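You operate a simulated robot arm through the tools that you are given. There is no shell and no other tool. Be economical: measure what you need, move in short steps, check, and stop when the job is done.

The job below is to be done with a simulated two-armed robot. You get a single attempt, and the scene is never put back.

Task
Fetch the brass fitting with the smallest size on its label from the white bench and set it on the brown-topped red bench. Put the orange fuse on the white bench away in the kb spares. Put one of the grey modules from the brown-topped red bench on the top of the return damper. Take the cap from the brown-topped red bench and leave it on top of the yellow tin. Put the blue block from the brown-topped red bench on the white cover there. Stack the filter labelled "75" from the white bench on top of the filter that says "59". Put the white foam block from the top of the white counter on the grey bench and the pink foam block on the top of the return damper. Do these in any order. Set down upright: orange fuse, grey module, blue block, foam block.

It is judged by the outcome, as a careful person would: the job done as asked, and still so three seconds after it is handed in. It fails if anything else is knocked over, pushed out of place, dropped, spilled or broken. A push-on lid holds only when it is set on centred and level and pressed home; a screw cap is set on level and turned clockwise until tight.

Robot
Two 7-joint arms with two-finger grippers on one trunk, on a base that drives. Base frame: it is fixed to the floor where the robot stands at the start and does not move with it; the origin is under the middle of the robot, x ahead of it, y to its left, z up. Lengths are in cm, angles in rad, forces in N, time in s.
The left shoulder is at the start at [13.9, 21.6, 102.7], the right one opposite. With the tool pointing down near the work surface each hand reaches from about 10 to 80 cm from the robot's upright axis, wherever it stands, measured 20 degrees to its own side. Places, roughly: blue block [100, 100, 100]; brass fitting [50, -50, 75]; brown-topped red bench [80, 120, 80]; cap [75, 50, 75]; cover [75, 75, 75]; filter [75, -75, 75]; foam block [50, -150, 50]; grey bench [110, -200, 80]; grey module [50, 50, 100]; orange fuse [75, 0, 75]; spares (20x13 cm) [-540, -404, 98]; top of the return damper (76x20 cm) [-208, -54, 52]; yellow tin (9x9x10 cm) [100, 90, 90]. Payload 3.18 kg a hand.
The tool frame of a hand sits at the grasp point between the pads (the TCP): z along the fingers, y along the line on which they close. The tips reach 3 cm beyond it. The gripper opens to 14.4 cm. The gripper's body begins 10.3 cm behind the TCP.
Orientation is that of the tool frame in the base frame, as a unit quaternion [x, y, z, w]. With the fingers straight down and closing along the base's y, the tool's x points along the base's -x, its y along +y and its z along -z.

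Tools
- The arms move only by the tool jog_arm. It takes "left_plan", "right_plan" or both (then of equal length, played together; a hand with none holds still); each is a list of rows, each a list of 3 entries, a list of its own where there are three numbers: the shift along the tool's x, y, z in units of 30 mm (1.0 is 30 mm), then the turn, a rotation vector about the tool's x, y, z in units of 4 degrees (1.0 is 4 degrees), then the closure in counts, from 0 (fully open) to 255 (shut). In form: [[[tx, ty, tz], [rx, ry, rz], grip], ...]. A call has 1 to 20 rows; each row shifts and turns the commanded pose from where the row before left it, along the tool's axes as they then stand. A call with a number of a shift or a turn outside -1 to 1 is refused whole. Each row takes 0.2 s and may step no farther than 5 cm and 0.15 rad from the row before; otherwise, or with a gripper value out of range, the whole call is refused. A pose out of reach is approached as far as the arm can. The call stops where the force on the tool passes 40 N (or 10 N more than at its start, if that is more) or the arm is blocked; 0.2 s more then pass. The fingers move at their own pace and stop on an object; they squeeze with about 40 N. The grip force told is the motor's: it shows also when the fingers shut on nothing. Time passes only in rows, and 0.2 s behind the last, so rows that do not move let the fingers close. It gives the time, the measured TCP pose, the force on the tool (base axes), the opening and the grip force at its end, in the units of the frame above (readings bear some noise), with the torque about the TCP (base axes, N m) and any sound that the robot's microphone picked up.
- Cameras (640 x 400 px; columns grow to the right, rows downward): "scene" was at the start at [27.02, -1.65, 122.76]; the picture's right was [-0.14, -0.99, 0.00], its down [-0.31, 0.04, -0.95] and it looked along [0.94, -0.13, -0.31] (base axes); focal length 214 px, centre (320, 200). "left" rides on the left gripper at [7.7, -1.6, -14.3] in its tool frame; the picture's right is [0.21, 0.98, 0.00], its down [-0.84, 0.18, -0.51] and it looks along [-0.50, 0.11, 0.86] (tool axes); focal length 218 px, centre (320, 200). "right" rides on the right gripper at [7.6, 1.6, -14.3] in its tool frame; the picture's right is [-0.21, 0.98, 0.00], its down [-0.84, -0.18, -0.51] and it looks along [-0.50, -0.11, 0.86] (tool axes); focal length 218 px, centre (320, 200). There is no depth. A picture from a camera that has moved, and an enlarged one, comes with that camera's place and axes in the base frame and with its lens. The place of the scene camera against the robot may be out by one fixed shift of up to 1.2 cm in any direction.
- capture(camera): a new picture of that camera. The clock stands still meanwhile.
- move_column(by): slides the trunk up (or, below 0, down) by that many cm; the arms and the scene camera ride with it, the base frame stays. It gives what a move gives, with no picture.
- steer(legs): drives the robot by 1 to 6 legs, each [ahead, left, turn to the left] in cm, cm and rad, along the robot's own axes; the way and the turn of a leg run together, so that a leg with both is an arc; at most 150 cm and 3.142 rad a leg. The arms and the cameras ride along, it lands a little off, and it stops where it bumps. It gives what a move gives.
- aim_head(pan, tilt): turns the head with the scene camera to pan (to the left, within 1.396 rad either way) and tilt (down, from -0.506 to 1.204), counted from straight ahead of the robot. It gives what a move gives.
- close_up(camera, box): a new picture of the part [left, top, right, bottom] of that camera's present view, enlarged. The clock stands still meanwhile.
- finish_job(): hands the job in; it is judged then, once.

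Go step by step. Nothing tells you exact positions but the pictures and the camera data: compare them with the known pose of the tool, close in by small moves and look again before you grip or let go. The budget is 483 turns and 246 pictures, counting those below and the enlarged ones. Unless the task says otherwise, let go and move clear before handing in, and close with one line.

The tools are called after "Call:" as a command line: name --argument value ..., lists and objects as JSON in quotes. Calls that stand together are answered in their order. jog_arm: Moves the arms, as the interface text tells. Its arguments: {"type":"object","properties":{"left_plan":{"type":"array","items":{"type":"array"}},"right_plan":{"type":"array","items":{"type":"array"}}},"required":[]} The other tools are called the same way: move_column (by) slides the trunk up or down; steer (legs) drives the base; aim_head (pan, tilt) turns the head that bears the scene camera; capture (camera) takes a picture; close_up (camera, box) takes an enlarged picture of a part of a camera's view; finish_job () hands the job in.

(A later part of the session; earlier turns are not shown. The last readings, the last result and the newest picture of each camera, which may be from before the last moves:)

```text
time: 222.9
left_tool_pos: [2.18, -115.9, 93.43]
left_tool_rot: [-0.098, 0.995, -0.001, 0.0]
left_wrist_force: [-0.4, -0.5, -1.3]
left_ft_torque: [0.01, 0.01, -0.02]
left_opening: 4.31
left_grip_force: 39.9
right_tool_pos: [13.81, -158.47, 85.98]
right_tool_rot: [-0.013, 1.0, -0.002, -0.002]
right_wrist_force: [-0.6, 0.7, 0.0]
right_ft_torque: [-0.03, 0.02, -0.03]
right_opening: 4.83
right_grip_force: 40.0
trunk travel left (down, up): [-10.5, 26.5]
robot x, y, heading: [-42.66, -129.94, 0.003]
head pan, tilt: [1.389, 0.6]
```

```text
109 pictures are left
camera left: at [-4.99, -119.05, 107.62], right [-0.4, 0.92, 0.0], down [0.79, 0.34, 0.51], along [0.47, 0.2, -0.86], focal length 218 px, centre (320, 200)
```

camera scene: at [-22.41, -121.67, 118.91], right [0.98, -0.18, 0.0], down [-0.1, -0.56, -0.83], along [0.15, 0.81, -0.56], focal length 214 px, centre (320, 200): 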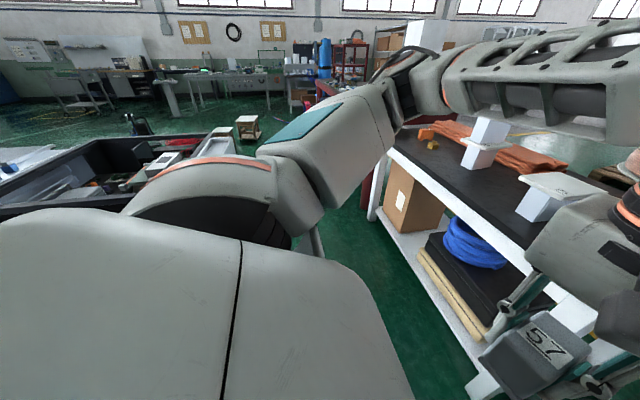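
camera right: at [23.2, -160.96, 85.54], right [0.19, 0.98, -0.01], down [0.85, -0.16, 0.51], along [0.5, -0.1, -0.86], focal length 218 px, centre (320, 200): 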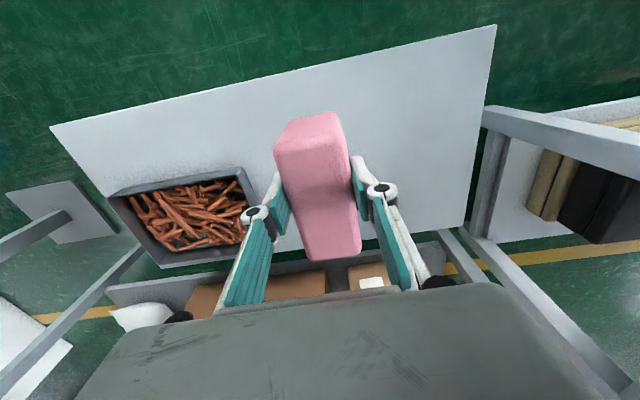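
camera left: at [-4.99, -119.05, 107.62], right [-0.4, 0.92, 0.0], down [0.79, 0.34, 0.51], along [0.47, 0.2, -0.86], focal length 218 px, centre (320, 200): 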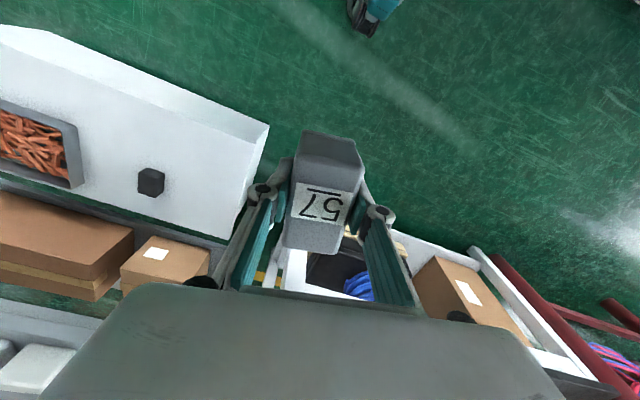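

A low machine stands to the left-rear. Turn right in place and look behind.

Call:
steer --legs '[[0, 0, -1.57]]'

Call:
aim_head --pan -1.2 --tilt 0.5

Call:
capture --camera "scene"

Call:
aim_head --pan -0.3 --tilt 0.4

Call:
capture --camera "scene"

```text
time: 227.1
left_tool_pos: [-28.64, -174.94, 93.36]
left_tool_rot: [0.633, 0.774, 0.0, -0.001]
left_wrist_force: [-0.5, -0.2, -1.9]
left_ft_torque: [-0.01, 0.02, 0.01]
left_opening: 4.34
left_grip_force: 40.4
right_tool_pos: [-71.15, -187.03, 85.94]
right_tool_rot: [0.696, 0.718, -0.001, -0.003]
right_wrist_force: [-0.6, -0.5, -0.1]
right_ft_torque: [-0.01, -0.01, -0.02]
right_opening: 4.87
right_grip_force: 40.2
trunk travel left (down, up): [-10.5, 26.5]
robot x, y, heading: [-42.92, -129.93, -1.564]
head pan, tilt: [1.389, 0.6]
```

```text
time: 229.4
left_tool_pos: [-28.63, -175.0, 93.39]
left_tool_rot: [0.633, 0.774, 0.0, 0.0]
left_wrist_force: [0.2, 0.1, -1.6]
left_ft_torque: [0.01, 0.02, -0.02]
left_opening: 4.34
left_grip_force: 39.8
right_tool_pos: [-71.09, -187.07, 85.96]
right_tool_rot: [0.697, 0.717, 0.0, -0.003]
right_wrist_force: [1.0, -0.1, -0.6]
right_ft_torque: [-0.03, -0.02, 0.01]
right_opening: 4.85
right_grip_force: 39.9
trunk travel left (down, up): [-10.5, 26.5]
robot x, y, heading: [-43.03, -130.09, -1.567]
head pan, tilt: [-1.201, 0.499]
```

```text
108 pictures are left
camera scene: at [-51.7, -153.07, 119.82], right [-0.37, 0.93, 0.0], down [0.45, 0.18, -0.88], along [-0.82, -0.32, -0.48], focal length 214 px, centre (320, 200)
```

scene: 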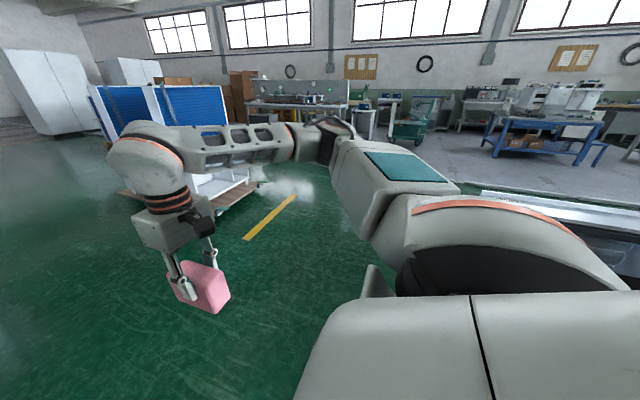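

```text
time: 230.6
left_tool_pos: [-28.54, -175.02, 93.25]
left_tool_rot: [0.633, 0.774, -0.001, 0.0]
left_wrist_force: [0.4, -0.4, -0.7]
left_ft_torque: [0.03, 0.0, 0.01]
left_opening: 4.33
left_grip_force: 40.1
right_tool_pos: [-71.21, -186.93, 86.01]
right_tool_rot: [0.696, 0.718, 0.0, -0.003]
right_wrist_force: [0.2, 0.2, -0.9]
right_ft_torque: [0.0, -0.01, 0.05]
right_opening: 4.86
right_grip_force: 39.8
trunk travel left (down, up): [-10.5, 26.5]
robot x, y, heading: [-43.25, -129.87, -1.564]
head pan, tilt: [-0.3, 0.4]
```

```text
107 pictures are left
camera scene: at [-45.94, -158.59, 120.74], right [-0.96, 0.29, 0.0], down [0.11, 0.37, -0.92], along [-0.27, -0.88, -0.39], focal length 214 px, centre (320, 200)
```

scene: 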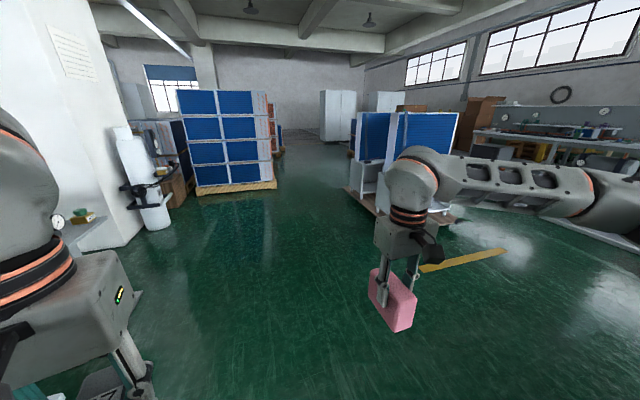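

Call:
steer --legs '[[35, 0, 0], [0, 0, -1.0]]'

Call:
aim_head --pan -0.9 --tilt 0.55

Call:
capture --camera "scene"

```text
time: 235.4
left_tool_pos: [-73.2, -201.27, 93.3]
left_tool_rot: [0.928, 0.372, 0.001, -0.001]
left_wrist_force: [0.1, 0.3, -1.6]
left_ft_torque: [0.03, 0.01, -0.01]
left_opening: 4.31
left_grip_force: 39.8
right_tool_pos: [-105.87, -171.6, 86.06]
right_tool_rot: [0.956, 0.292, 0.001, -0.003]
right_wrist_force: [0.4, 0.8, 0.2]
right_ft_torque: [-0.03, 0.01, 0.01]
right_opening: 4.89
right_grip_force: 39.8
trunk travel left (down, up): [-10.5, 26.5]
robot x, y, heading: [-42.42, -165.29, -2.577]
head pan, tilt: [-0.3, 0.4]
```

```text
time: 236.4
left_tool_pos: [-73.22, -201.34, 93.35]
left_tool_rot: [0.928, 0.372, -0.001, -0.001]
left_wrist_force: [0.0, -0.4, -1.5]
left_ft_torque: [0.0, 0.02, 0.01]
left_opening: 4.35
left_grip_force: 40.1
right_tool_pos: [-105.93, -171.66, 85.98]
right_tool_rot: [0.956, 0.292, 0.001, -0.003]
right_wrist_force: [-0.4, -0.2, -0.7]
right_ft_torque: [0.01, 0.03, 0.03]
right_opening: 4.89
right_grip_force: 40.1
trunk travel left (down, up): [-10.5, 26.5]
robot x, y, heading: [-42.79, -165.06, -2.569]
head pan, tilt: [-0.901, 0.55]
```

```text
106 pictures are left
camera scene: at [-67.95, -172.95, 119.37], right [0.33, 0.94, 0.0], down [0.49, -0.17, -0.85], along [-0.81, 0.28, -0.52], focal length 214 px, centre (320, 200)
```

scene: 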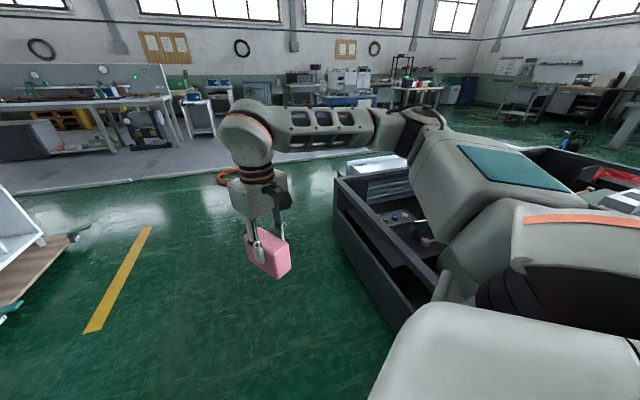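

The damper is the white ribbed unit at the far end of the dark open machine, near (-208,-54). I'll drive along and round to its far side and face it.

Call:
steer --legs '[[90, -54.4, 0], [94, -57, 0], [0, 0, 2.573]]'

Call:
aim_head --pan 0.7 --tilt 0.6

Call:
capture --camera "scene"

```text
time: 253.0
left_tool_pos: [-211.7, -158.48, 93.36]
left_tool_rot: [-0.082, 0.997, -0.002, 0.0]
left_wrist_force: [0.1, 0.2, -2.0]
left_ft_torque: [-0.01, 0.0, -0.04]
left_opening: 4.32
left_grip_force: 39.6
right_tool_pos: [-201.35, -201.48, 86.03]
right_tool_rot: [0.004, 1.0, -0.002, -0.003]
right_wrist_force: [0.1, -0.1, -0.6]
right_ft_torque: [-0.01, 0.01, 0.0]
right_opening: 4.86
right_grip_force: 40.7
trunk travel left (down, up): [-10.5, 26.5]
robot x, y, heading: [-257.87, -171.39, -0.033]
head pan, tilt: [-0.901, 0.55]
```

```text
time: 254.7
left_tool_pos: [-211.69, -158.49, 93.36]
left_tool_rot: [-0.082, 0.997, -0.001, -0.001]
left_wrist_force: [-0.5, -0.3, -0.9]
left_ft_torque: [-0.01, 0.03, -0.01]
left_opening: 4.34
left_grip_force: 39.6
right_tool_pos: [-201.26, -201.43, 85.99]
right_tool_rot: [0.004, 1.0, -0.002, -0.002]
right_wrist_force: [-0.5, -0.7, -1.2]
right_ft_torque: [0.04, 0.02, 0.03]
right_opening: 4.87
right_grip_force: 40.1
trunk travel left (down, up): [-10.5, 26.5]
robot x, y, heading: [-257.47, -171.12, -0.033]
head pan, tilt: [0.7, 0.6]
```

```text
105 pictures are left
camera scene: at [-231.35, -166.58, 118.91], right [0.62, -0.79, 0.0], down [-0.44, -0.35, -0.83], along [0.65, 0.51, -0.56], focal length 214 px, centre (320, 200)
```

scene: 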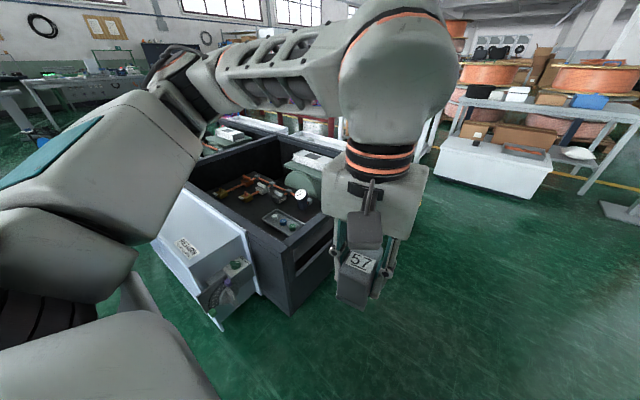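

I see the white damper on the machine's end. Strafe left for a better look.

Call:
steer --legs '[[0, 95, 0.033]]'

Call:
aim_head --pan 0.2 --tilt 0.85

Call:
capture --camera "scene"

Call:
capture --camera "left"

```text
time: 263.3
left_tool_pos: [-209.97, -63.44, 93.32]
left_tool_rot: [-0.093, 0.996, -0.002, 0.0]
left_wrist_force: [0.5, -0.1, -1.3]
left_ft_torque: [0.02, 0.03, -0.01]
left_opening: 4.33
left_grip_force: 40.3
right_tool_pos: [-198.7, -106.16, 86.13]
right_tool_rot: [-0.007, 1.0, -0.003, -0.001]
right_wrist_force: [0.2, -0.2, -1.3]
right_ft_torque: [0.02, 0.0, 0.01]
right_opening: 4.88
right_grip_force: 40.0
trunk travel left (down, up): [-10.5, 26.5]
robot x, y, heading: [-255.28, -76.87, -0.009]
head pan, tilt: [0.7, 0.6]
```

```text
time: 264.2
left_tool_pos: [-209.97, -63.4, 93.22]
left_tool_rot: [-0.093, 0.996, -0.001, 0.0]
left_wrist_force: [0.0, -0.4, -1.4]
left_ft_torque: [-0.02, 0.02, 0.03]
left_opening: 4.31
left_grip_force: 39.9
right_tool_pos: [-198.8, -106.19, 86.01]
right_tool_rot: [-0.008, 1.0, -0.003, -0.003]
right_wrist_force: [0.0, 0.6, -0.4]
right_ft_torque: [0.0, 0.0, 0.01]
right_opening: 4.84
right_grip_force: 39.5
trunk travel left (down, up): [-10.5, 26.5]
robot x, y, heading: [-255.07, -77.01, -0.011]
head pan, tilt: [0.201, 0.85]
```

```text
104 pictures are left
camera scene: at [-228.66, -76.14, 116.83], right [0.19, -0.98, 0.0], down [-0.74, -0.14, -0.66], along [0.65, 0.13, -0.75], focal length 214 px, centre (320, 200)
```

scene: 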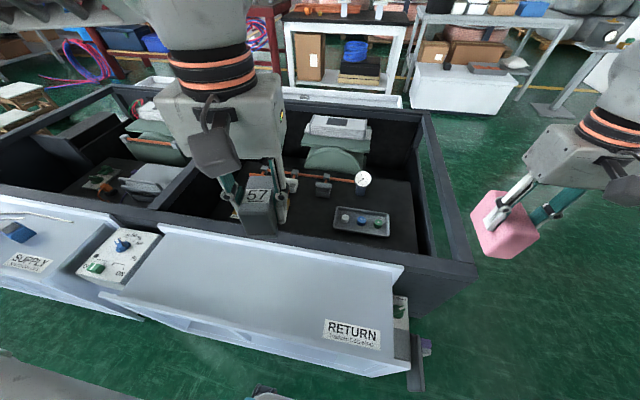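

```text
103 pictures are left
camera left: at [-217.21, -66.51, 107.62], right [-0.39, 0.92, 0.0], down [0.79, 0.33, 0.51], along [0.47, 0.19, -0.86], focal length 218 px, centre (320, 200)
```

left: 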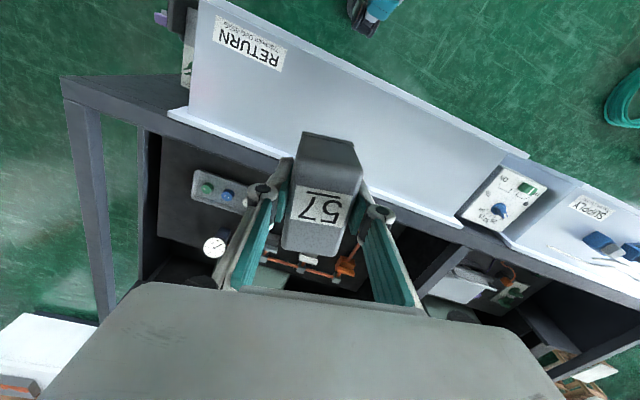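

The RETURN damper top spans x −218…−198, y −92…−15, z ≈ 55–58. Lower the module with the left hand toward (-208,-57).

Call:
jog_arm --left_plan '[[[-0.3, 0.4, 1], [0, 0, 0], 255], [[-0.3, 0.4, 1], [0, 0, 0], 255], [[-0.3, 0.4, 1], [0, 0, 0], 255], [[-0.1, 0.4, 1], [0, 0, 0], 255], [[0, 0.2, 1], [0, 0, 0], 255], [[0, 0, 1], [0, 0, 0], 255], [[0, 0, 1], [0, 0, 0], 255]]'

Call:
capture --camera "left"

Call:
capture --camera "scene"

```text
time: 265.8
left_tool_pos: [-208.13, -57.72, 72.31]
left_tool_rot: [-0.093, 0.996, -0.001, 0.0]
left_wrist_force: [-0.5, 0.9, -1.2]
left_ft_torque: [-0.03, 0.05, -0.03]
left_opening: 4.31
left_grip_force: 39.8
right_tool_pos: [-198.68, -106.25, 86.01]
right_tool_rot: [-0.008, 1.0, -0.002, -0.003]
right_wrist_force: [0.1, -0.5, -0.7]
right_ft_torque: [0.0, 0.05, 0.03]
right_opening: 4.85
right_grip_force: 39.9
trunk travel left (down, up): [-10.5, 26.5]
robot x, y, heading: [-255.09, -77.08, -0.007]
head pan, tilt: [0.201, 0.85]
```

```text
102 pictures are left
camera left: at [-215.25, -60.68, 86.54], right [-0.39, 0.92, 0.0], down [0.8, 0.33, 0.51], along [0.47, 0.19, -0.86], focal length 218 px, centre (320, 200)
```

left: 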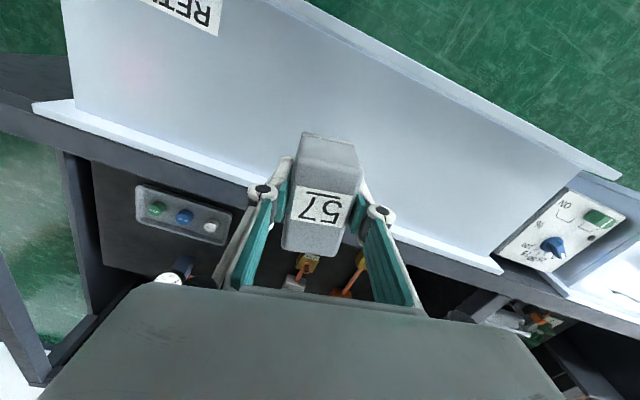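

```text
101 pictures are left
camera scene: at [-228.61, -76.13, 116.8], right [0.19, -0.98, 0.0], down [-0.74, -0.14, -0.66], along [0.65, 0.13, -0.75], focal length 214 px, centre (320, 200)
```

scene: 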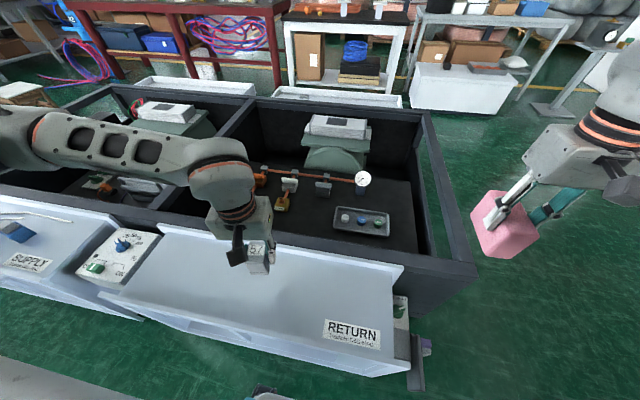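

Call:
jog_arm --left_plan '[[[0.3, 0, 0.5], [0, 0, 0], 255], [[0.1, 0, 0.5], [0, 0, 0], 255], [[0, 0, 0.5], [0, 0, 0], 255], [[0, 0, 0.2], [0, 0, 0], 255]]'

Call:
capture --camera "left"

Call:
close_up --camera "scene" --box '[160, 200, 320, 300]'

```text
time: 266.8
left_tool_pos: [-209.22, -57.94, 67.25]
left_tool_rot: [-0.093, 0.996, -0.001, 0.0]
left_wrist_force: [-0.8, 0.4, -1.8]
left_ft_torque: [0.03, 0.01, -0.01]
left_opening: 4.33
left_grip_force: 40.1
right_tool_pos: [-198.72, -106.16, 86.0]
right_tool_rot: [-0.008, 1.0, -0.002, -0.002]
right_wrist_force: [0.4, -0.1, -0.9]
right_ft_torque: [-0.05, 0.03, 0.01]
right_opening: 4.88
right_grip_force: 40.7
trunk travel left (down, up): [-10.5, 26.5]
robot x, y, heading: [-255.17, -76.69, -0.012]
head pan, tilt: [0.201, 0.85]
```

```text
100 pictures are left
camera left: at [-216.37, -61.0, 81.55], right [-0.39, 0.92, 0.0], down [0.79, 0.33, 0.51], along [0.47, 0.19, -0.86], focal length 218 px, centre (320, 200)
```

left: 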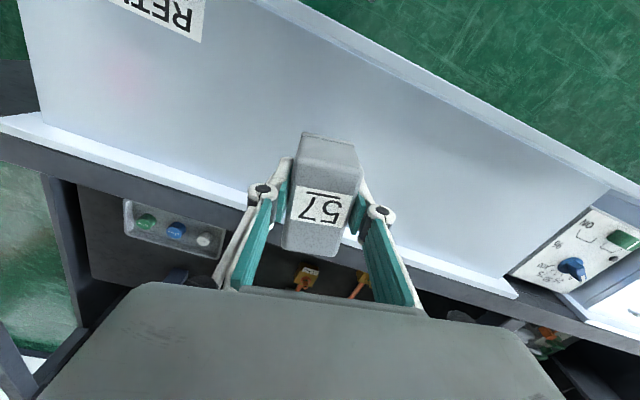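

```text
4.00 times, centred on (240, 250) of scene
camera zoom: at [-228.66, -76.14, 116.82], right [0.19, -0.98, 0.0], down [-0.74, -0.14, -0.66], along [0.65, 0.13, -0.75], focal length 858 px, centre (640, 0)
```

zoom: 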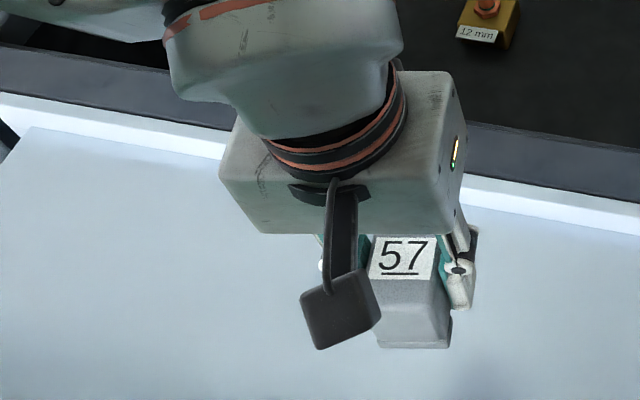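

Call:
jog_arm --left_plan '[[[0.05, 0, 0.3], [0, 0, 0], 255], [[0, 0, 0.3], [0, 0, 0], 255], [[0, 0, 0.15], [0, 0, 0], 255]]'

Call:
close_up --camera "scene" --box '[160, 200, 320, 300]'

```text
time: 267.6
left_tool_pos: [-209.38, -57.99, 64.94]
left_tool_rot: [-0.093, 0.996, -0.002, 0.0]
left_wrist_force: [1.0, 0.2, -1.9]
left_ft_torque: [0.02, 0.0, 0.01]
left_opening: 4.31
left_grip_force: 39.7
right_tool_pos: [-198.74, -106.22, 85.98]
right_tool_rot: [-0.008, 1.0, -0.002, -0.002]
right_wrist_force: [-0.3, -0.3, 0.1]
right_ft_torque: [0.02, -0.01, 0.02]
right_opening: 4.86
right_grip_force: 40.6
trunk travel left (down, up): [-10.5, 26.5]
robot x, y, heading: [-255.03, -77.26, -0.007]
head pan, tilt: [0.201, 0.85]
```

```text
4.00 times, centred on (240, 250) of scene
camera zoom: at [-228.66, -76.14, 116.82], right [0.19, -0.98, 0.0], down [-0.74, -0.14, -0.66], along [0.65, 0.13, -0.75], focal length 858 px, centre (640, 0)
```

zoom: 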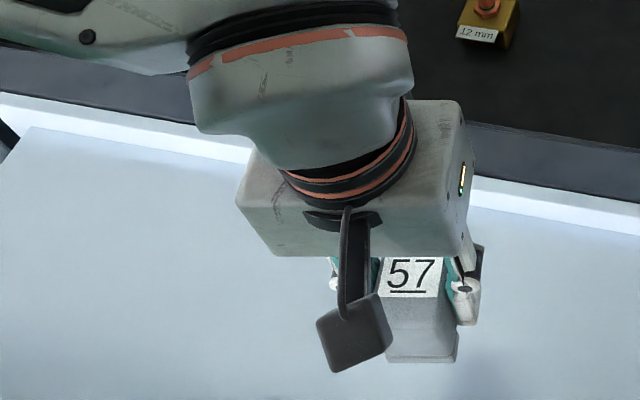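

Call:
jog_arm --left_plan '[[[0, 0, 0.15], [0, 0, 0], 255], [[0, 0, 0.15], [0, 0, 0], 255], [[0, 0, 0.1], [0, 0, 0], 255]]'

Call:
jog_arm --left_plan '[[[0, 0, 0.12], [0, 0, 0], 255], [[0, 0, 0.08], [0, 0, 0], 255], [[0, 0, 0.08], [0, 0, 0], 255]]'

Call:
close_up --camera "scene" --box '[200, 220, 360, 320]'

```text
time: 268.4
left_tool_pos: [-209.56, -57.86, 63.76]
left_tool_rot: [-0.092, 0.996, -0.001, 0.0]
left_wrist_force: [0.8, 0.0, -1.2]
left_ft_torque: [0.01, 0.02, 0.03]
left_opening: 4.3
left_grip_force: 39.8
right_tool_pos: [-198.85, -106.12, 86.11]
right_tool_rot: [-0.008, 1.0, -0.003, -0.002]
right_wrist_force: [0.3, 0.3, -0.7]
right_ft_torque: [0.02, -0.01, 0.0]
right_opening: 4.84
right_grip_force: 39.9
trunk travel left (down, up): [-10.5, 26.5]
robot x, y, heading: [-255.12, -77.32, -0.012]
head pan, tilt: [0.201, 0.85]
```

```text
time: 269.2
left_tool_pos: [-209.34, -57.81, 62.76]
left_tool_rot: [-0.093, 0.996, -0.001, 0.001]
left_wrist_force: [-0.9, 0.1, -2.3]
left_ft_torque: [-0.01, -0.02, 0.02]
left_opening: 4.32
left_grip_force: 39.8
right_tool_pos: [-198.78, -106.16, 86.04]
right_tool_rot: [-0.008, 1.0, -0.003, -0.001]
right_wrist_force: [-0.5, 1.0, -0.2]
right_ft_torque: [-0.04, 0.04, -0.01]
right_opening: 4.84
right_grip_force: 39.7
trunk travel left (down, up): [-10.5, 26.5]
robot x, y, heading: [-255.88, -77.18, -0.009]
head pan, tilt: [0.201, 0.85]
```

```text
4.00 times, centred on (280, 270) of scene
camera zoom: at [-228.66, -76.14, 116.82], right [0.19, -0.98, 0.0], down [-0.74, -0.14, -0.66], along [0.65, 0.13, -0.75], focal length 858 px, centre (480, -80)
```

zoom: 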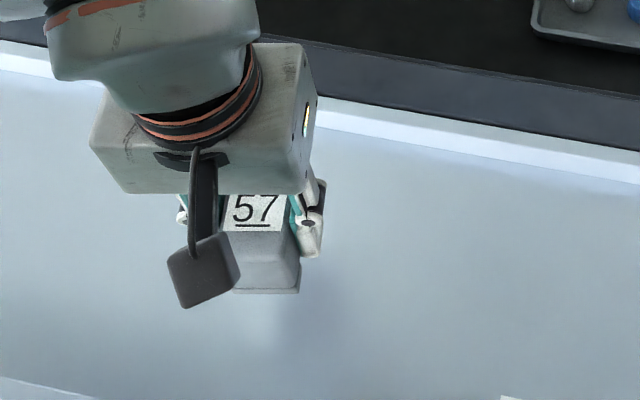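

Call:
jog_arm --left_plan '[[[0, 0, 0.12], [0, 0, 0], 255], [[0, 0, 0.12], [0, 0, 0], 255], [[0, 0, 0.12], [0, 0, 0], 255]]'

Call:
jog_arm --left_plan '[[[0, 0, 0.12], [0, 0, 0], 255], [[0, 0, 0.12], [0, 0, 0], 255], [[0, 0, 0.12], [0, 0, 0], 255]]'

Call:
close_up --camera "scene" --box '[200, 220, 360, 320]'

```text
time: 270.0
left_tool_pos: [-209.38, -57.99, 61.72]
left_tool_rot: [-0.093, 0.996, -0.001, 0.0]
left_wrist_force: [0.2, 0.4, -1.9]
left_ft_torque: [-0.05, 0.02, 0.02]
left_opening: 4.33
left_grip_force: 40.3
right_tool_pos: [-198.78, -106.19, 86.0]
right_tool_rot: [-0.007, 1.0, -0.003, -0.002]
right_wrist_force: [0.1, 0.4, -0.2]
right_ft_torque: [0.0, 0.0, 0.02]
right_opening: 4.85
right_grip_force: 40.0
trunk travel left (down, up): [-10.5, 26.5]
robot x, y, heading: [-255.12, -76.8, -0.007]
head pan, tilt: [0.201, 0.85]
```

```text
time: 270.8
left_tool_pos: [-209.43, -57.91, 60.83]
left_tool_rot: [-0.093, 0.996, 0.0, 0.0]
left_wrist_force: [0.2, 0.4, -1.3]
left_ft_torque: [-0.01, 0.02, 0.04]
left_opening: 4.31
left_grip_force: 39.7
right_tool_pos: [-198.85, -106.22, 86.03]
right_tool_rot: [-0.008, 1.0, -0.003, -0.002]
right_wrist_force: [0.4, 0.3, 0.2]
right_ft_torque: [-0.03, 0.03, 0.04]
right_opening: 4.86
right_grip_force: 39.9
trunk travel left (down, up): [-10.5, 26.5]
robot x, y, heading: [-255.32, -77.34, -0.011]
head pan, tilt: [0.201, 0.85]
```

```text
4.00 times, centred on (280, 270) of scene
camera zoom: at [-228.66, -76.14, 116.82], right [0.19, -0.98, 0.0], down [-0.74, -0.14, -0.66], along [0.65, 0.13, -0.75], focal length 858 px, centre (480, -80)
```

zoom: 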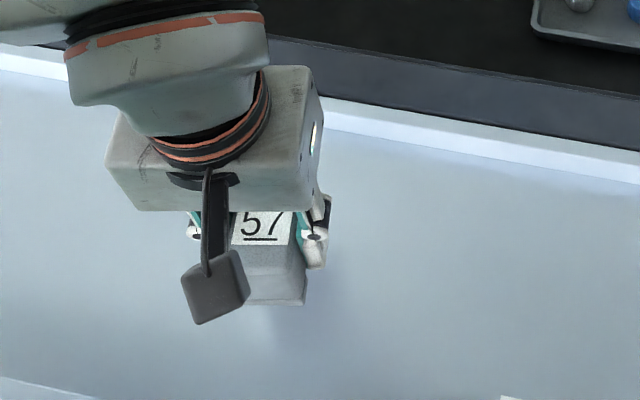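

Call:
jog_arm --left_plan '[[[0, 0, 0.12], [0, 0, 0], 255], [[0, 0, 0.12], [0, 0, 0], 255], [[0, 0, 0.1], [0, 0, 0], 255]]'

Call:
jog_arm --left_plan '[[[0, 0, 0.1], [0, 0, 0], 255], [[0, 0, 0.1], [0, 0, 0], 255], [[0, 0, 0.08], [0, 0, 0], 255]]'

Call:
jog_arm --left_plan '[[[0, 0, 0.1], [0, 0, 0], 255], [[0, 0, 0.08], [0, 0, 0], 255], [[0, 0, 0.08], [0, 0, 0], 255]]'

Call:
close_up --camera "scene" --box '[200, 220, 360, 320]'

```text
time: 271.6
left_tool_pos: [-209.3, -57.93, 59.69]
left_tool_rot: [-0.092, 0.996, 0.0, -0.001]
left_wrist_force: [0.3, -0.7, -1.6]
left_ft_torque: [0.01, 0.02, 0.03]
left_opening: 4.33
left_grip_force: 40.0
right_tool_pos: [-198.73, -106.17, 86.04]
right_tool_rot: [-0.008, 1.0, -0.002, -0.002]
right_wrist_force: [0.3, -0.1, 0.3]
right_ft_torque: [-0.01, -0.02, -0.03]
right_opening: 4.87
right_grip_force: 40.0
trunk travel left (down, up): [-10.5, 26.5]
robot x, y, heading: [-255.46, -77.51, -0.011]
head pan, tilt: [0.201, 0.85]
```

```text
time: 272.4
left_tool_pos: [-209.52, -57.83, 58.75]
left_tool_rot: [-0.092, 0.996, -0.001, 0.0]
left_wrist_force: [0.6, -0.5, -1.4]
left_ft_torque: [-0.01, -0.01, -0.02]
left_opening: 4.32
left_grip_force: 40.2
right_tool_pos: [-198.74, -106.24, 85.89]
right_tool_rot: [-0.007, 1.0, -0.002, -0.002]
right_wrist_force: [-1.1, -0.1, -0.3]
right_ft_torque: [-0.01, 0.04, 0.01]
right_opening: 4.88
right_grip_force: 39.8
trunk travel left (down, up): [-10.5, 26.5]
robot x, y, heading: [-254.97, -77.14, -0.006]
head pan, tilt: [0.201, 0.85]
```

```text
time: 273.2
left_tool_pos: [-209.3, -57.94, 58.19]
left_tool_rot: [-0.094, 0.996, -0.001, 0.0]
left_wrist_force: [-0.1, 0.7, -1.4]
left_ft_torque: [-0.05, -0.04, -0.02]
left_opening: 4.32
left_grip_force: 39.8
right_tool_pos: [-198.81, -106.24, 86.07]
right_tool_rot: [-0.009, 1.0, -0.002, -0.002]
right_wrist_force: [0.5, 0.5, -0.3]
right_ft_torque: [-0.02, 0.0, 0.04]
right_opening: 4.91
right_grip_force: 40.3
trunk travel left (down, up): [-10.5, 26.5]
robot x, y, heading: [-255.1, -77.39, -0.009]
head pan, tilt: [0.201, 0.85]
```

```text
4.00 times, centred on (280, 270) of scene
camera zoom: at [-228.66, -76.14, 116.82], right [0.19, -0.98, 0.0], down [-0.74, -0.14, -0.66], along [0.65, 0.13, -0.75], focal length 858 px, centre (480, -80)
```

zoom: 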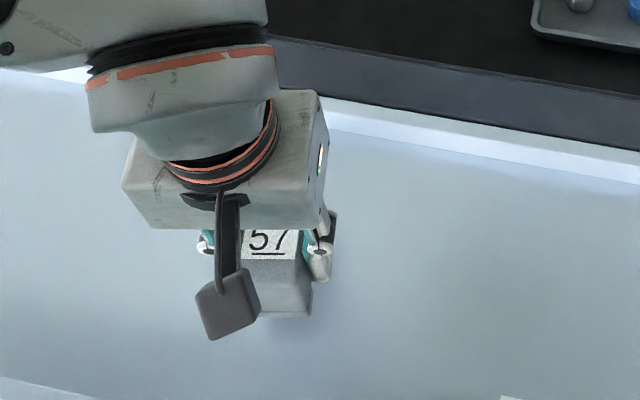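

Call:
jog_arm --left_plan '[[[0, 0, 0.1], [0, 0, 0], 255], [[0, 0, 0.1], [0, 0, 0], 255], [[0, 0, 0.08], [0, 0, 0], 255]]'

Call:
jog_arm --left_plan '[[[0, 0, 0.1], [0, 0, 0], 255], [[0, 0, 0.08], [0, 0, 0], 255], [[0, 0, 0.08], [0, 0, 0], 255]]'

```text
time: 274.0
left_tool_pos: [-209.41, -57.8, 57.3]
left_tool_rot: [-0.093, 0.996, -0.001, 0.0]
left_wrist_force: [0.8, 0.8, -2.2]
left_ft_torque: [-0.04, 0.0, -0.01]
left_opening: 4.31
left_grip_force: 39.7
right_tool_pos: [-198.79, -106.17, 86.02]
right_tool_rot: [-0.008, 1.0, -0.002, -0.002]
right_wrist_force: [-0.5, 1.2, -0.8]
right_ft_torque: [-0.01, -0.02, 0.02]
right_opening: 4.88
right_grip_force: 39.9
trunk travel left (down, up): [-10.5, 26.5]
robot x, y, heading: [-255.27, -77.08, -0.007]
head pan, tilt: [0.201, 0.85]
```

```text
time: 274.8
left_tool_pos: [-209.36, -57.93, 56.53]
left_tool_rot: [-0.093, 0.996, -0.002, 0.0]
left_wrist_force: [0.0, -0.2, -2.1]
left_ft_torque: [0.01, 0.02, 0.0]
left_opening: 4.33
left_grip_force: 39.9
right_tool_pos: [-198.76, -106.21, 85.93]
right_tool_rot: [-0.008, 1.0, -0.003, -0.002]
right_wrist_force: [0.3, -1.0, -0.5]
right_ft_torque: [0.0, 0.03, 0.01]
right_opening: 4.89
right_grip_force: 40.0
trunk travel left (down, up): [-10.5, 26.5]
robot x, y, heading: [-255.57, -77.16, -0.012]
head pan, tilt: [0.201, 0.85]
```

Call:
jog_arm --left_plan '[[[0, 0, 0.1], [0, 0, 0], 255], [[0, 0, 0.08], [0, 0, 0], 255], [[0, 0, 0.08], [0, 0, 0], 255]]'

Call:
close_up --camera "scene" --box '[200, 220, 360, 320]'

Call:
capture --camera "left"

```text
time: 275.6
left_tool_pos: [-209.38, -57.86, 55.68]
left_tool_rot: [-0.092, 0.996, -0.001, 0.0]
left_wrist_force: [-0.2, 0.2, -1.8]
left_ft_torque: [0.04, 0.02, -0.03]
left_opening: 4.33
left_grip_force: 40.4
right_tool_pos: [-198.75, -106.1, 85.99]
right_tool_rot: [-0.008, 1.0, -0.002, -0.001]
right_wrist_force: [-0.1, 0.3, -0.5]
right_ft_torque: [0.0, -0.01, 0.02]
right_opening: 4.87
right_grip_force: 40.2
trunk travel left (down, up): [-10.5, 26.5]
robot x, y, heading: [-255.16, -77.1, -0.015]
head pan, tilt: [0.201, 0.85]
```

```text
4.00 times, centred on (280, 270) of scene
camera zoom: at [-228.66, -76.14, 116.82], right [0.19, -0.98, 0.0], down [-0.74, -0.14, -0.66], along [0.65, 0.13, -0.75], focal length 858 px, centre (480, -80)
```

zoom: 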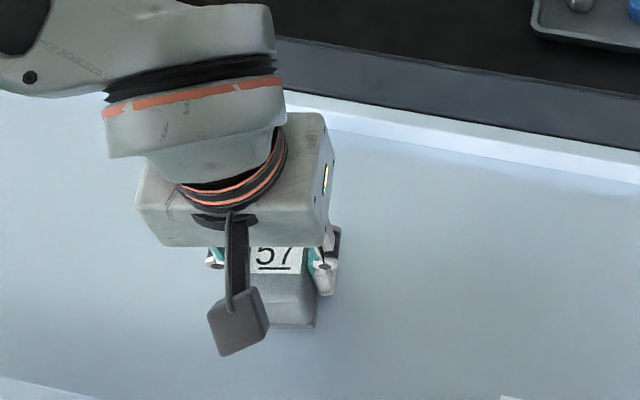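

```text
93 pictures are left
camera left: at [-216.6, -61.01, 69.99], right [-0.39, 0.92, 0.0], down [0.79, 0.33, 0.51], along [0.47, 0.19, -0.86], focal length 218 px, centre (320, 200)
```

left: 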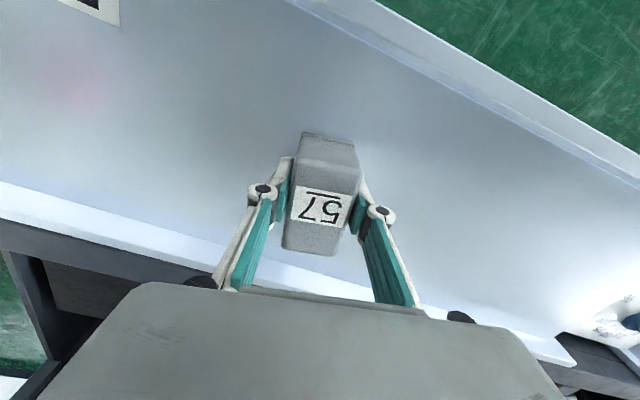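

Call:
jog_arm --left_plan '[[[0, 0, 0.08], [0, 0, 0], 255], [[0, 0, 0.07], [0, 0, 0], 255], [[0, 0, 0.07], [0, 0, 0], 255]]'

Call:
jog_arm --left_plan '[[[0, 0, 0.08], [0, 0, 0], 255], [[0, 0, 0.07], [0, 0, 0], 255], [[0, 0, 0.07], [0, 0, 0], 255]]'

Call:
jog_arm --left_plan '[[[0, 0, 0.08], [0, 0, 0], 255], [[0, 0, 0.07], [0, 0, 0], 255], [[0, 0, 0.07], [0, 0, 0], 255]]'

```text
time: 276.4
left_tool_pos: [-209.3, -57.88, 55.14]
left_tool_rot: [-0.093, 0.996, -0.002, 0.0]
left_wrist_force: [-0.9, 0.1, 2.5]
left_ft_torque: [0.13, -0.1, 0.04]
left_opening: 4.31
left_grip_force: 39.9
right_tool_pos: [-198.9, -106.02, 86.01]
right_tool_rot: [-0.008, 1.0, -0.003, -0.002]
right_wrist_force: [-0.1, -0.2, -0.3]
right_ft_torque: [0.01, 0.01, 0.02]
right_opening: 4.86
right_grip_force: 40.1
trunk travel left (down, up): [-10.5, 26.5]
robot x, y, heading: [-255.29, -77.24, -0.012]
head pan, tilt: [0.201, 0.85]
```

```text
time: 277.2
left_tool_pos: [-209.34, -58.01, 54.84]
left_tool_rot: [-0.092, 0.996, -0.003, 0.003]
left_wrist_force: [-5.2, 2.9, 36.5]
left_ft_torque: [0.08, 0.21, 0.02]
left_opening: 4.29
left_grip_force: 40.1
right_tool_pos: [-199.02, -106.24, 86.28]
right_tool_rot: [-0.008, 1.0, -0.003, 0.0]
right_wrist_force: [-0.3, 0.5, -0.3]
right_ft_torque: [-0.02, 0.0, 0.01]
right_opening: 4.86
right_grip_force: 39.7
trunk travel left (down, up): [-10.5, 26.5]
robot x, y, heading: [-255.08, -77.19, -0.011]
head pan, tilt: [0.201, 0.85]
```

```text
time: 278.0
left_tool_pos: [-209.29, -57.94, 54.09]
left_tool_rot: [-0.093, 0.996, -0.002, 0.002]
left_wrist_force: [-3.9, 6.4, 33.1]
left_ft_torque: [0.89, -0.04, 0.01]
left_opening: 4.24
left_grip_force: 40.3
right_tool_pos: [-198.85, -106.01, 85.96]
right_tool_rot: [-0.009, 1.0, -0.003, -0.002]
right_wrist_force: [0.5, -0.1, 0.4]
right_ft_torque: [-0.03, 0.03, 0.0]
right_opening: 4.85
right_grip_force: 40.3
trunk travel left (down, up): [-10.5, 26.5]
robot x, y, heading: [-255.27, -77.31, -0.01]
head pan, tilt: [0.201, 0.85]
stopped in row 3 (left hand): the force on the tool passed its limit at 50 N (the readings are from after the stop); the commanded pose is now the measured one
```

Contact at surface z≈51. Ease off and release.

Call:
jog_arm --left_plan '[[[0, 0, -0.06], [0, 0, 0], 255], [[0, 0, 0], [0, 0, 0], 150], [[0, 0, 0], [0, 0, 0], 125], [[0, 0, -0.4], [0, 0, 0], 125], [[0, 0, -1], [0, 0, 0], 125], [[0, 0, -1], [0, 0, 0], 125], [[0, 0, -1], [0, 0, 0], 125], [[0, 0, -1], [0, 0, 0], 125], [[0, 0, -1], [0, 0, 0], 125]]'

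Call:
capture --camera "left"

```text
time: 280.0
left_tool_pos: [-209.33, -58.01, 70.47]
left_tool_rot: [-0.093, 0.996, -0.002, 0.001]
left_wrist_force: [-0.5, -0.7, 0.3]
left_ft_torque: [0.03, -0.03, 0.02]
left_opening: 7.37
left_grip_force: 0.1
right_tool_pos: [-198.77, -106.12, 86.08]
right_tool_rot: [-0.008, 1.0, -0.003, -0.002]
right_wrist_force: [0.0, -0.4, -0.9]
right_ft_torque: [-0.02, -0.02, 0.01]
right_opening: 4.86
right_grip_force: 39.8
trunk travel left (down, up): [-10.5, 26.5]
robot x, y, heading: [-255.38, -77.47, -0.013]
head pan, tilt: [0.201, 0.85]
```

```text
92 pictures are left
camera left: at [-216.6, -61.09, 84.72], right [-0.39, 0.92, 0.0], down [0.79, 0.33, 0.51], along [0.47, 0.19, -0.86], focal length 218 px, centre (320, 200)
```

left: 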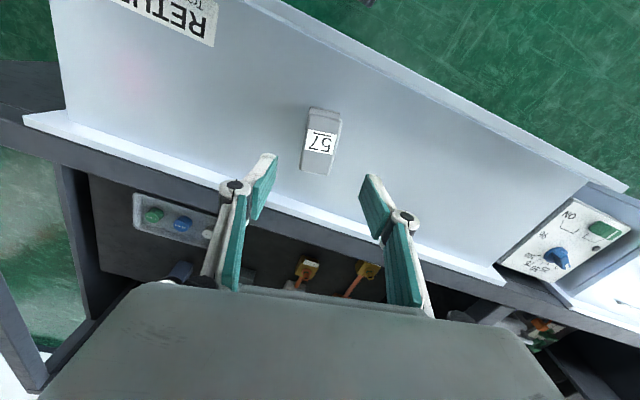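

Module is set. Move the left hand up and away while bringing the pink foam over (-208,-79).

Call:
jog_arm --left_plan '[[[0, 0, -1], [0, 0, 0], 125], [[0, 0, -1], [0, 0, 0], 125], [[0, 0.5, -1], [0, 0, 0], 125], [[0, 1, -1], [0, 0, 0], 125], [[0, 1, -1], [0, 0, 0], 125], [[0, 1, 0], [0, 0, 0], 125], [[0, 1, 0], [0, 0, 0], 125], [[0, 1, 0], [0, 0, 0], 125], [[0, 1, 0], [0, 0, 0], 125], [[0, 0, 0], [0, 0, 0], 125], [[0, 0, 0], [0, 0, 0], 125], [[0, 0, 0], [0, 0, 0], 125]]' --right_plan '[[[0, 0, 1], [0, 0, 0], 255], [[0, 0, 1], [0, 0, 0], 255], [[0, 0, 0.5], [0, 0, 0], 255], [[0.3, 1, 0.3], [0, 0, 0], 255], [[0.35, 1, 0], [0, 0, 0], 255], [[0.35, 1, 0], [0, 0, 0], 255], [[0.35, 1, 0], [0, 0, 0], 255], [[0.35, 1, 0], [0, 0, 0], 255], [[0.35, 1, 0], [0, 0, 0], 255], [[0.35, 1, 0], [0, 0, 0], 255], [[0.35, 1, 0], [0, 0, 0], 255], [[0.35, 0.9, 0], [0, 0, 0], 255]]'

Call:
capture --camera "scene"

Call:
capture --camera "right"

```text
time: 282.6
left_tool_pos: [-213.01, -38.61, 85.09]
left_tool_rot: [-0.093, 0.996, -0.001, 0.001]
left_wrist_force: [-0.6, -0.1, 0.1]
left_ft_torque: [-0.05, 0.02, 0.01]
left_opening: 7.33
left_grip_force: 0.0
right_tool_pos: [-208.51, -79.67, 77.35]
right_tool_rot: [-0.008, 1.0, -0.004, -0.002]
right_wrist_force: [-1.1, 0.1, 0.2]
right_ft_torque: [0.01, 0.0, -0.04]
right_opening: 4.86
right_grip_force: 40.5
trunk travel left (down, up): [-10.5, 26.5]
robot x, y, heading: [-255.51, -77.18, -0.007]
head pan, tilt: [0.201, 0.85]
```

```text
91 pictures are left
camera scene: at [-228.67, -76.09, 116.83], right [0.19, -0.98, 0.0], down [-0.74, -0.14, -0.66], along [0.65, 0.13, -0.75], focal length 214 px, centre (320, 200)
```

scene: 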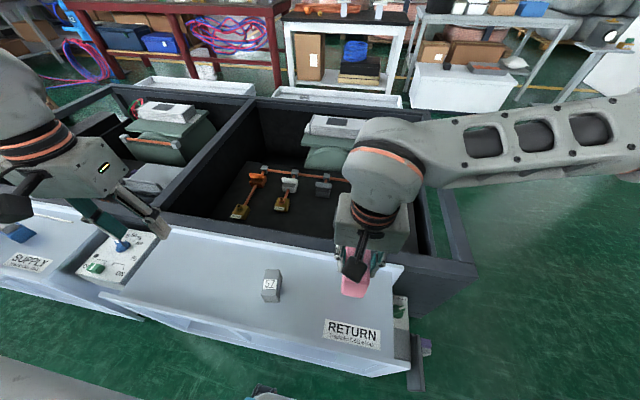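

```text
90 pictures are left
camera right: at [-216.23, -77.92, 91.78], right [0.19, 0.98, -0.01], down [0.85, -0.16, 0.51], along [0.49, -0.1, -0.86], focal length 218 px, centre (320, 200)
```

right: 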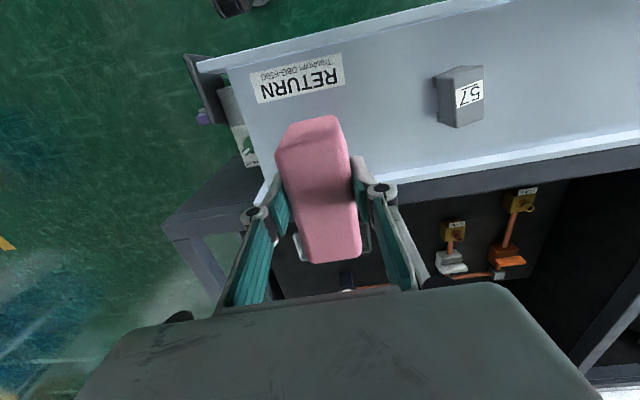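

Call:
jog_arm --right_plan '[[[0, 0.5, 1], [0, 0, 0], 255], [[0, 0.5, 1], [0, 0, 0], 255], [[0, 0, 1], [0, 0, 0], 255], [[0, 0, 1], [0, 0, 0], 255], [[0, 0, 1], [0, 0, 0], 255], [[0, 0, 0.2], [0, 0, 0], 255]]'

Call:
capture --camera "right"

```text
time: 284.0
left_tool_pos: [-212.95, -38.63, 85.23]
left_tool_rot: [-0.093, 0.996, -0.002, 0.001]
left_wrist_force: [-0.2, -0.1, 0.2]
left_ft_torque: [-0.01, 0.01, 0.0]
left_opening: 7.34
left_grip_force: 0.0
right_tool_pos: [-208.57, -76.65, 61.68]
right_tool_rot: [-0.008, 1.0, -0.002, -0.001]
right_wrist_force: [-1.4, 0.5, 0.4]
right_ft_torque: [0.01, 0.01, -0.01]
right_opening: 4.88
right_grip_force: 39.9
trunk travel left (down, up): [-10.5, 26.5]
robot x, y, heading: [-255.06, -77.16, -0.012]
head pan, tilt: [0.201, 0.85]
```

```text
89 pictures are left
camera right: at [-216.18, -75.1, 76.16], right [0.19, 0.98, -0.01], down [0.85, -0.16, 0.51], along [0.5, -0.1, -0.86], focal length 218 px, centre (320, 200)
```

right: 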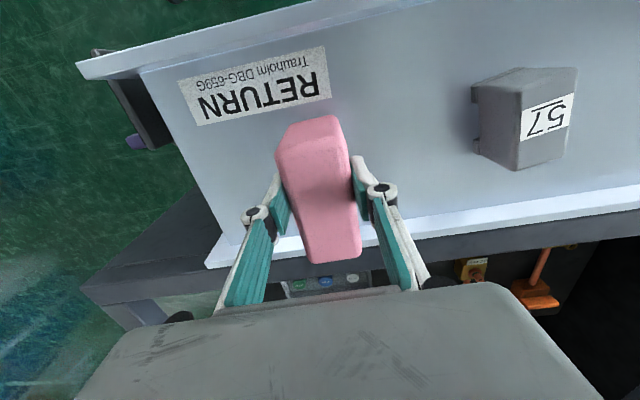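

Call:
jog_arm --right_plan '[[[0, 0, 0.3], [0, 0, 0], 255], [[0, 0, 0.3], [0, 0, 0], 255], [[0, 0, 0.2], [0, 0, 0], 255]]'

```text
time: 284.8
left_tool_pos: [-213.08, -38.63, 85.23]
left_tool_rot: [-0.093, 0.996, -0.002, 0.001]
left_wrist_force: [0.1, 0.1, -0.6]
left_ft_torque: [0.02, -0.01, 0.0]
left_opening: 7.33
left_grip_force: 0.1
right_tool_pos: [-208.69, -76.86, 59.36]
right_tool_rot: [-0.008, 1.0, -0.002, -0.003]
right_wrist_force: [0.4, -0.1, -0.1]
right_ft_torque: [0.01, 0.04, 0.01]
right_opening: 4.84
right_grip_force: 39.7
trunk travel left (down, up): [-10.5, 26.5]
robot x, y, heading: [-255.38, -76.99, -0.008]
head pan, tilt: [0.201, 0.85]
```

Call:
jog_arm --right_plan '[[[0, 0, 0.15], [0, 0, 0], 255], [[0, 0, 0.12], [0, 0, 0], 255], [[0, 0, 0.1], [0, 0, 0], 255]]'

```text
time: 285.6
left_tool_pos: [-212.98, -38.8, 85.38]
left_tool_rot: [-0.092, 0.996, -0.002, 0.003]
left_wrist_force: [0.1, 0.1, 0.7]
left_ft_torque: [-0.04, -0.05, 0.02]
left_opening: 7.32
left_grip_force: 0.1
right_tool_pos: [-208.68, -76.66, 58.98]
right_tool_rot: [-0.007, 1.0, -0.001, -0.001]
right_wrist_force: [-4.2, -6.9, 30.2]
right_ft_torque: [-0.34, -0.45, -0.08]
right_opening: 4.85
right_grip_force: 39.9
trunk travel left (down, up): [-10.5, 26.5]
robot x, y, heading: [-255.48, -77.45, -0.013]
head pan, tilt: [0.201, 0.85]
stopped in row 3 (right hand): the force on the tool passed its limit at 44 N (the readings are from after the stop); the commanded pose is now the measured one
```

Contact. Ease off, release, and lift clear.

Call:
jog_arm --right_plan '[[[0, 0, -0.06], [0, 0, 0], 255], [[0, 0, 0], [0, 0, 0], 140], [[0, 0, 0], [0, 0, 0], 110], [[0, 0, -0.4], [0, 0, 0], 110], [[0, 0, -1], [0, 0, 0], 110], [[0, 0, -1], [0, 0, 0], 110], [[0, 0, -1], [0, 0, 0], 110], [[0, 0, -1], [0, 0, 0], 110], [[0, 0, -1], [0, 0, 0], 110]]'

Call:
capture --camera "right"

Call:
capture --camera "scene"

```text
time: 287.6
left_tool_pos: [-213.0, -38.74, 85.25]
left_tool_rot: [-0.093, 0.996, -0.002, 0.002]
left_wrist_force: [0.7, 0.0, 0.2]
left_ft_torque: [0.0, -0.01, -0.01]
left_opening: 7.33
left_grip_force: 0.0
right_tool_pos: [-208.56, -76.75, 75.09]
right_tool_rot: [-0.008, 1.0, -0.001, -0.001]
right_wrist_force: [0.2, 0.0, 0.1]
right_ft_torque: [0.02, -0.02, 0.0]
right_opening: 8.22
right_grip_force: 0.1
trunk travel left (down, up): [-10.5, 26.5]
robot x, y, heading: [-255.21, -77.09, -0.012]
head pan, tilt: [0.201, 0.85]
```

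```text
88 pictures are left
camera right: at [-216.24, -75.03, 89.48], right [0.19, 0.98, 0.0], down [0.85, -0.16, 0.51], along [0.49, -0.1, -0.86], focal length 218 px, centre (320, 200)
```

right: 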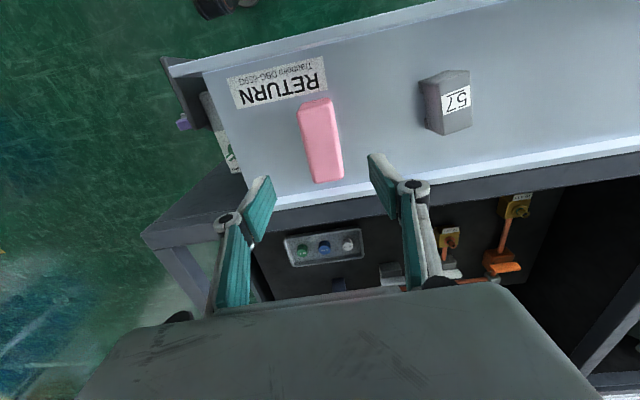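

```text
87 pictures are left
camera scene: at [-228.73, -76.16, 116.85], right [0.19, -0.98, 0.0], down [-0.74, -0.14, -0.66], along [0.65, 0.13, -0.75], focal length 214 px, centre (320, 200)
```

scene: 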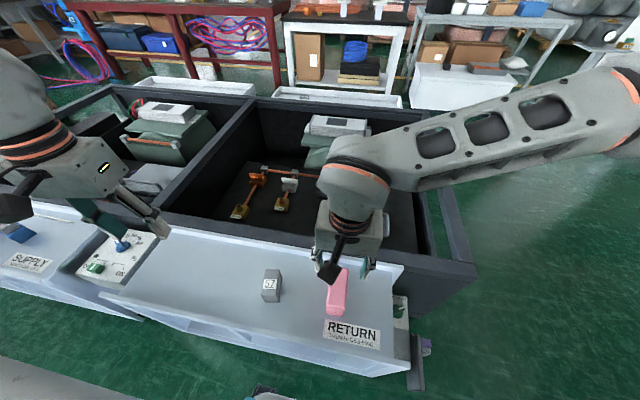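

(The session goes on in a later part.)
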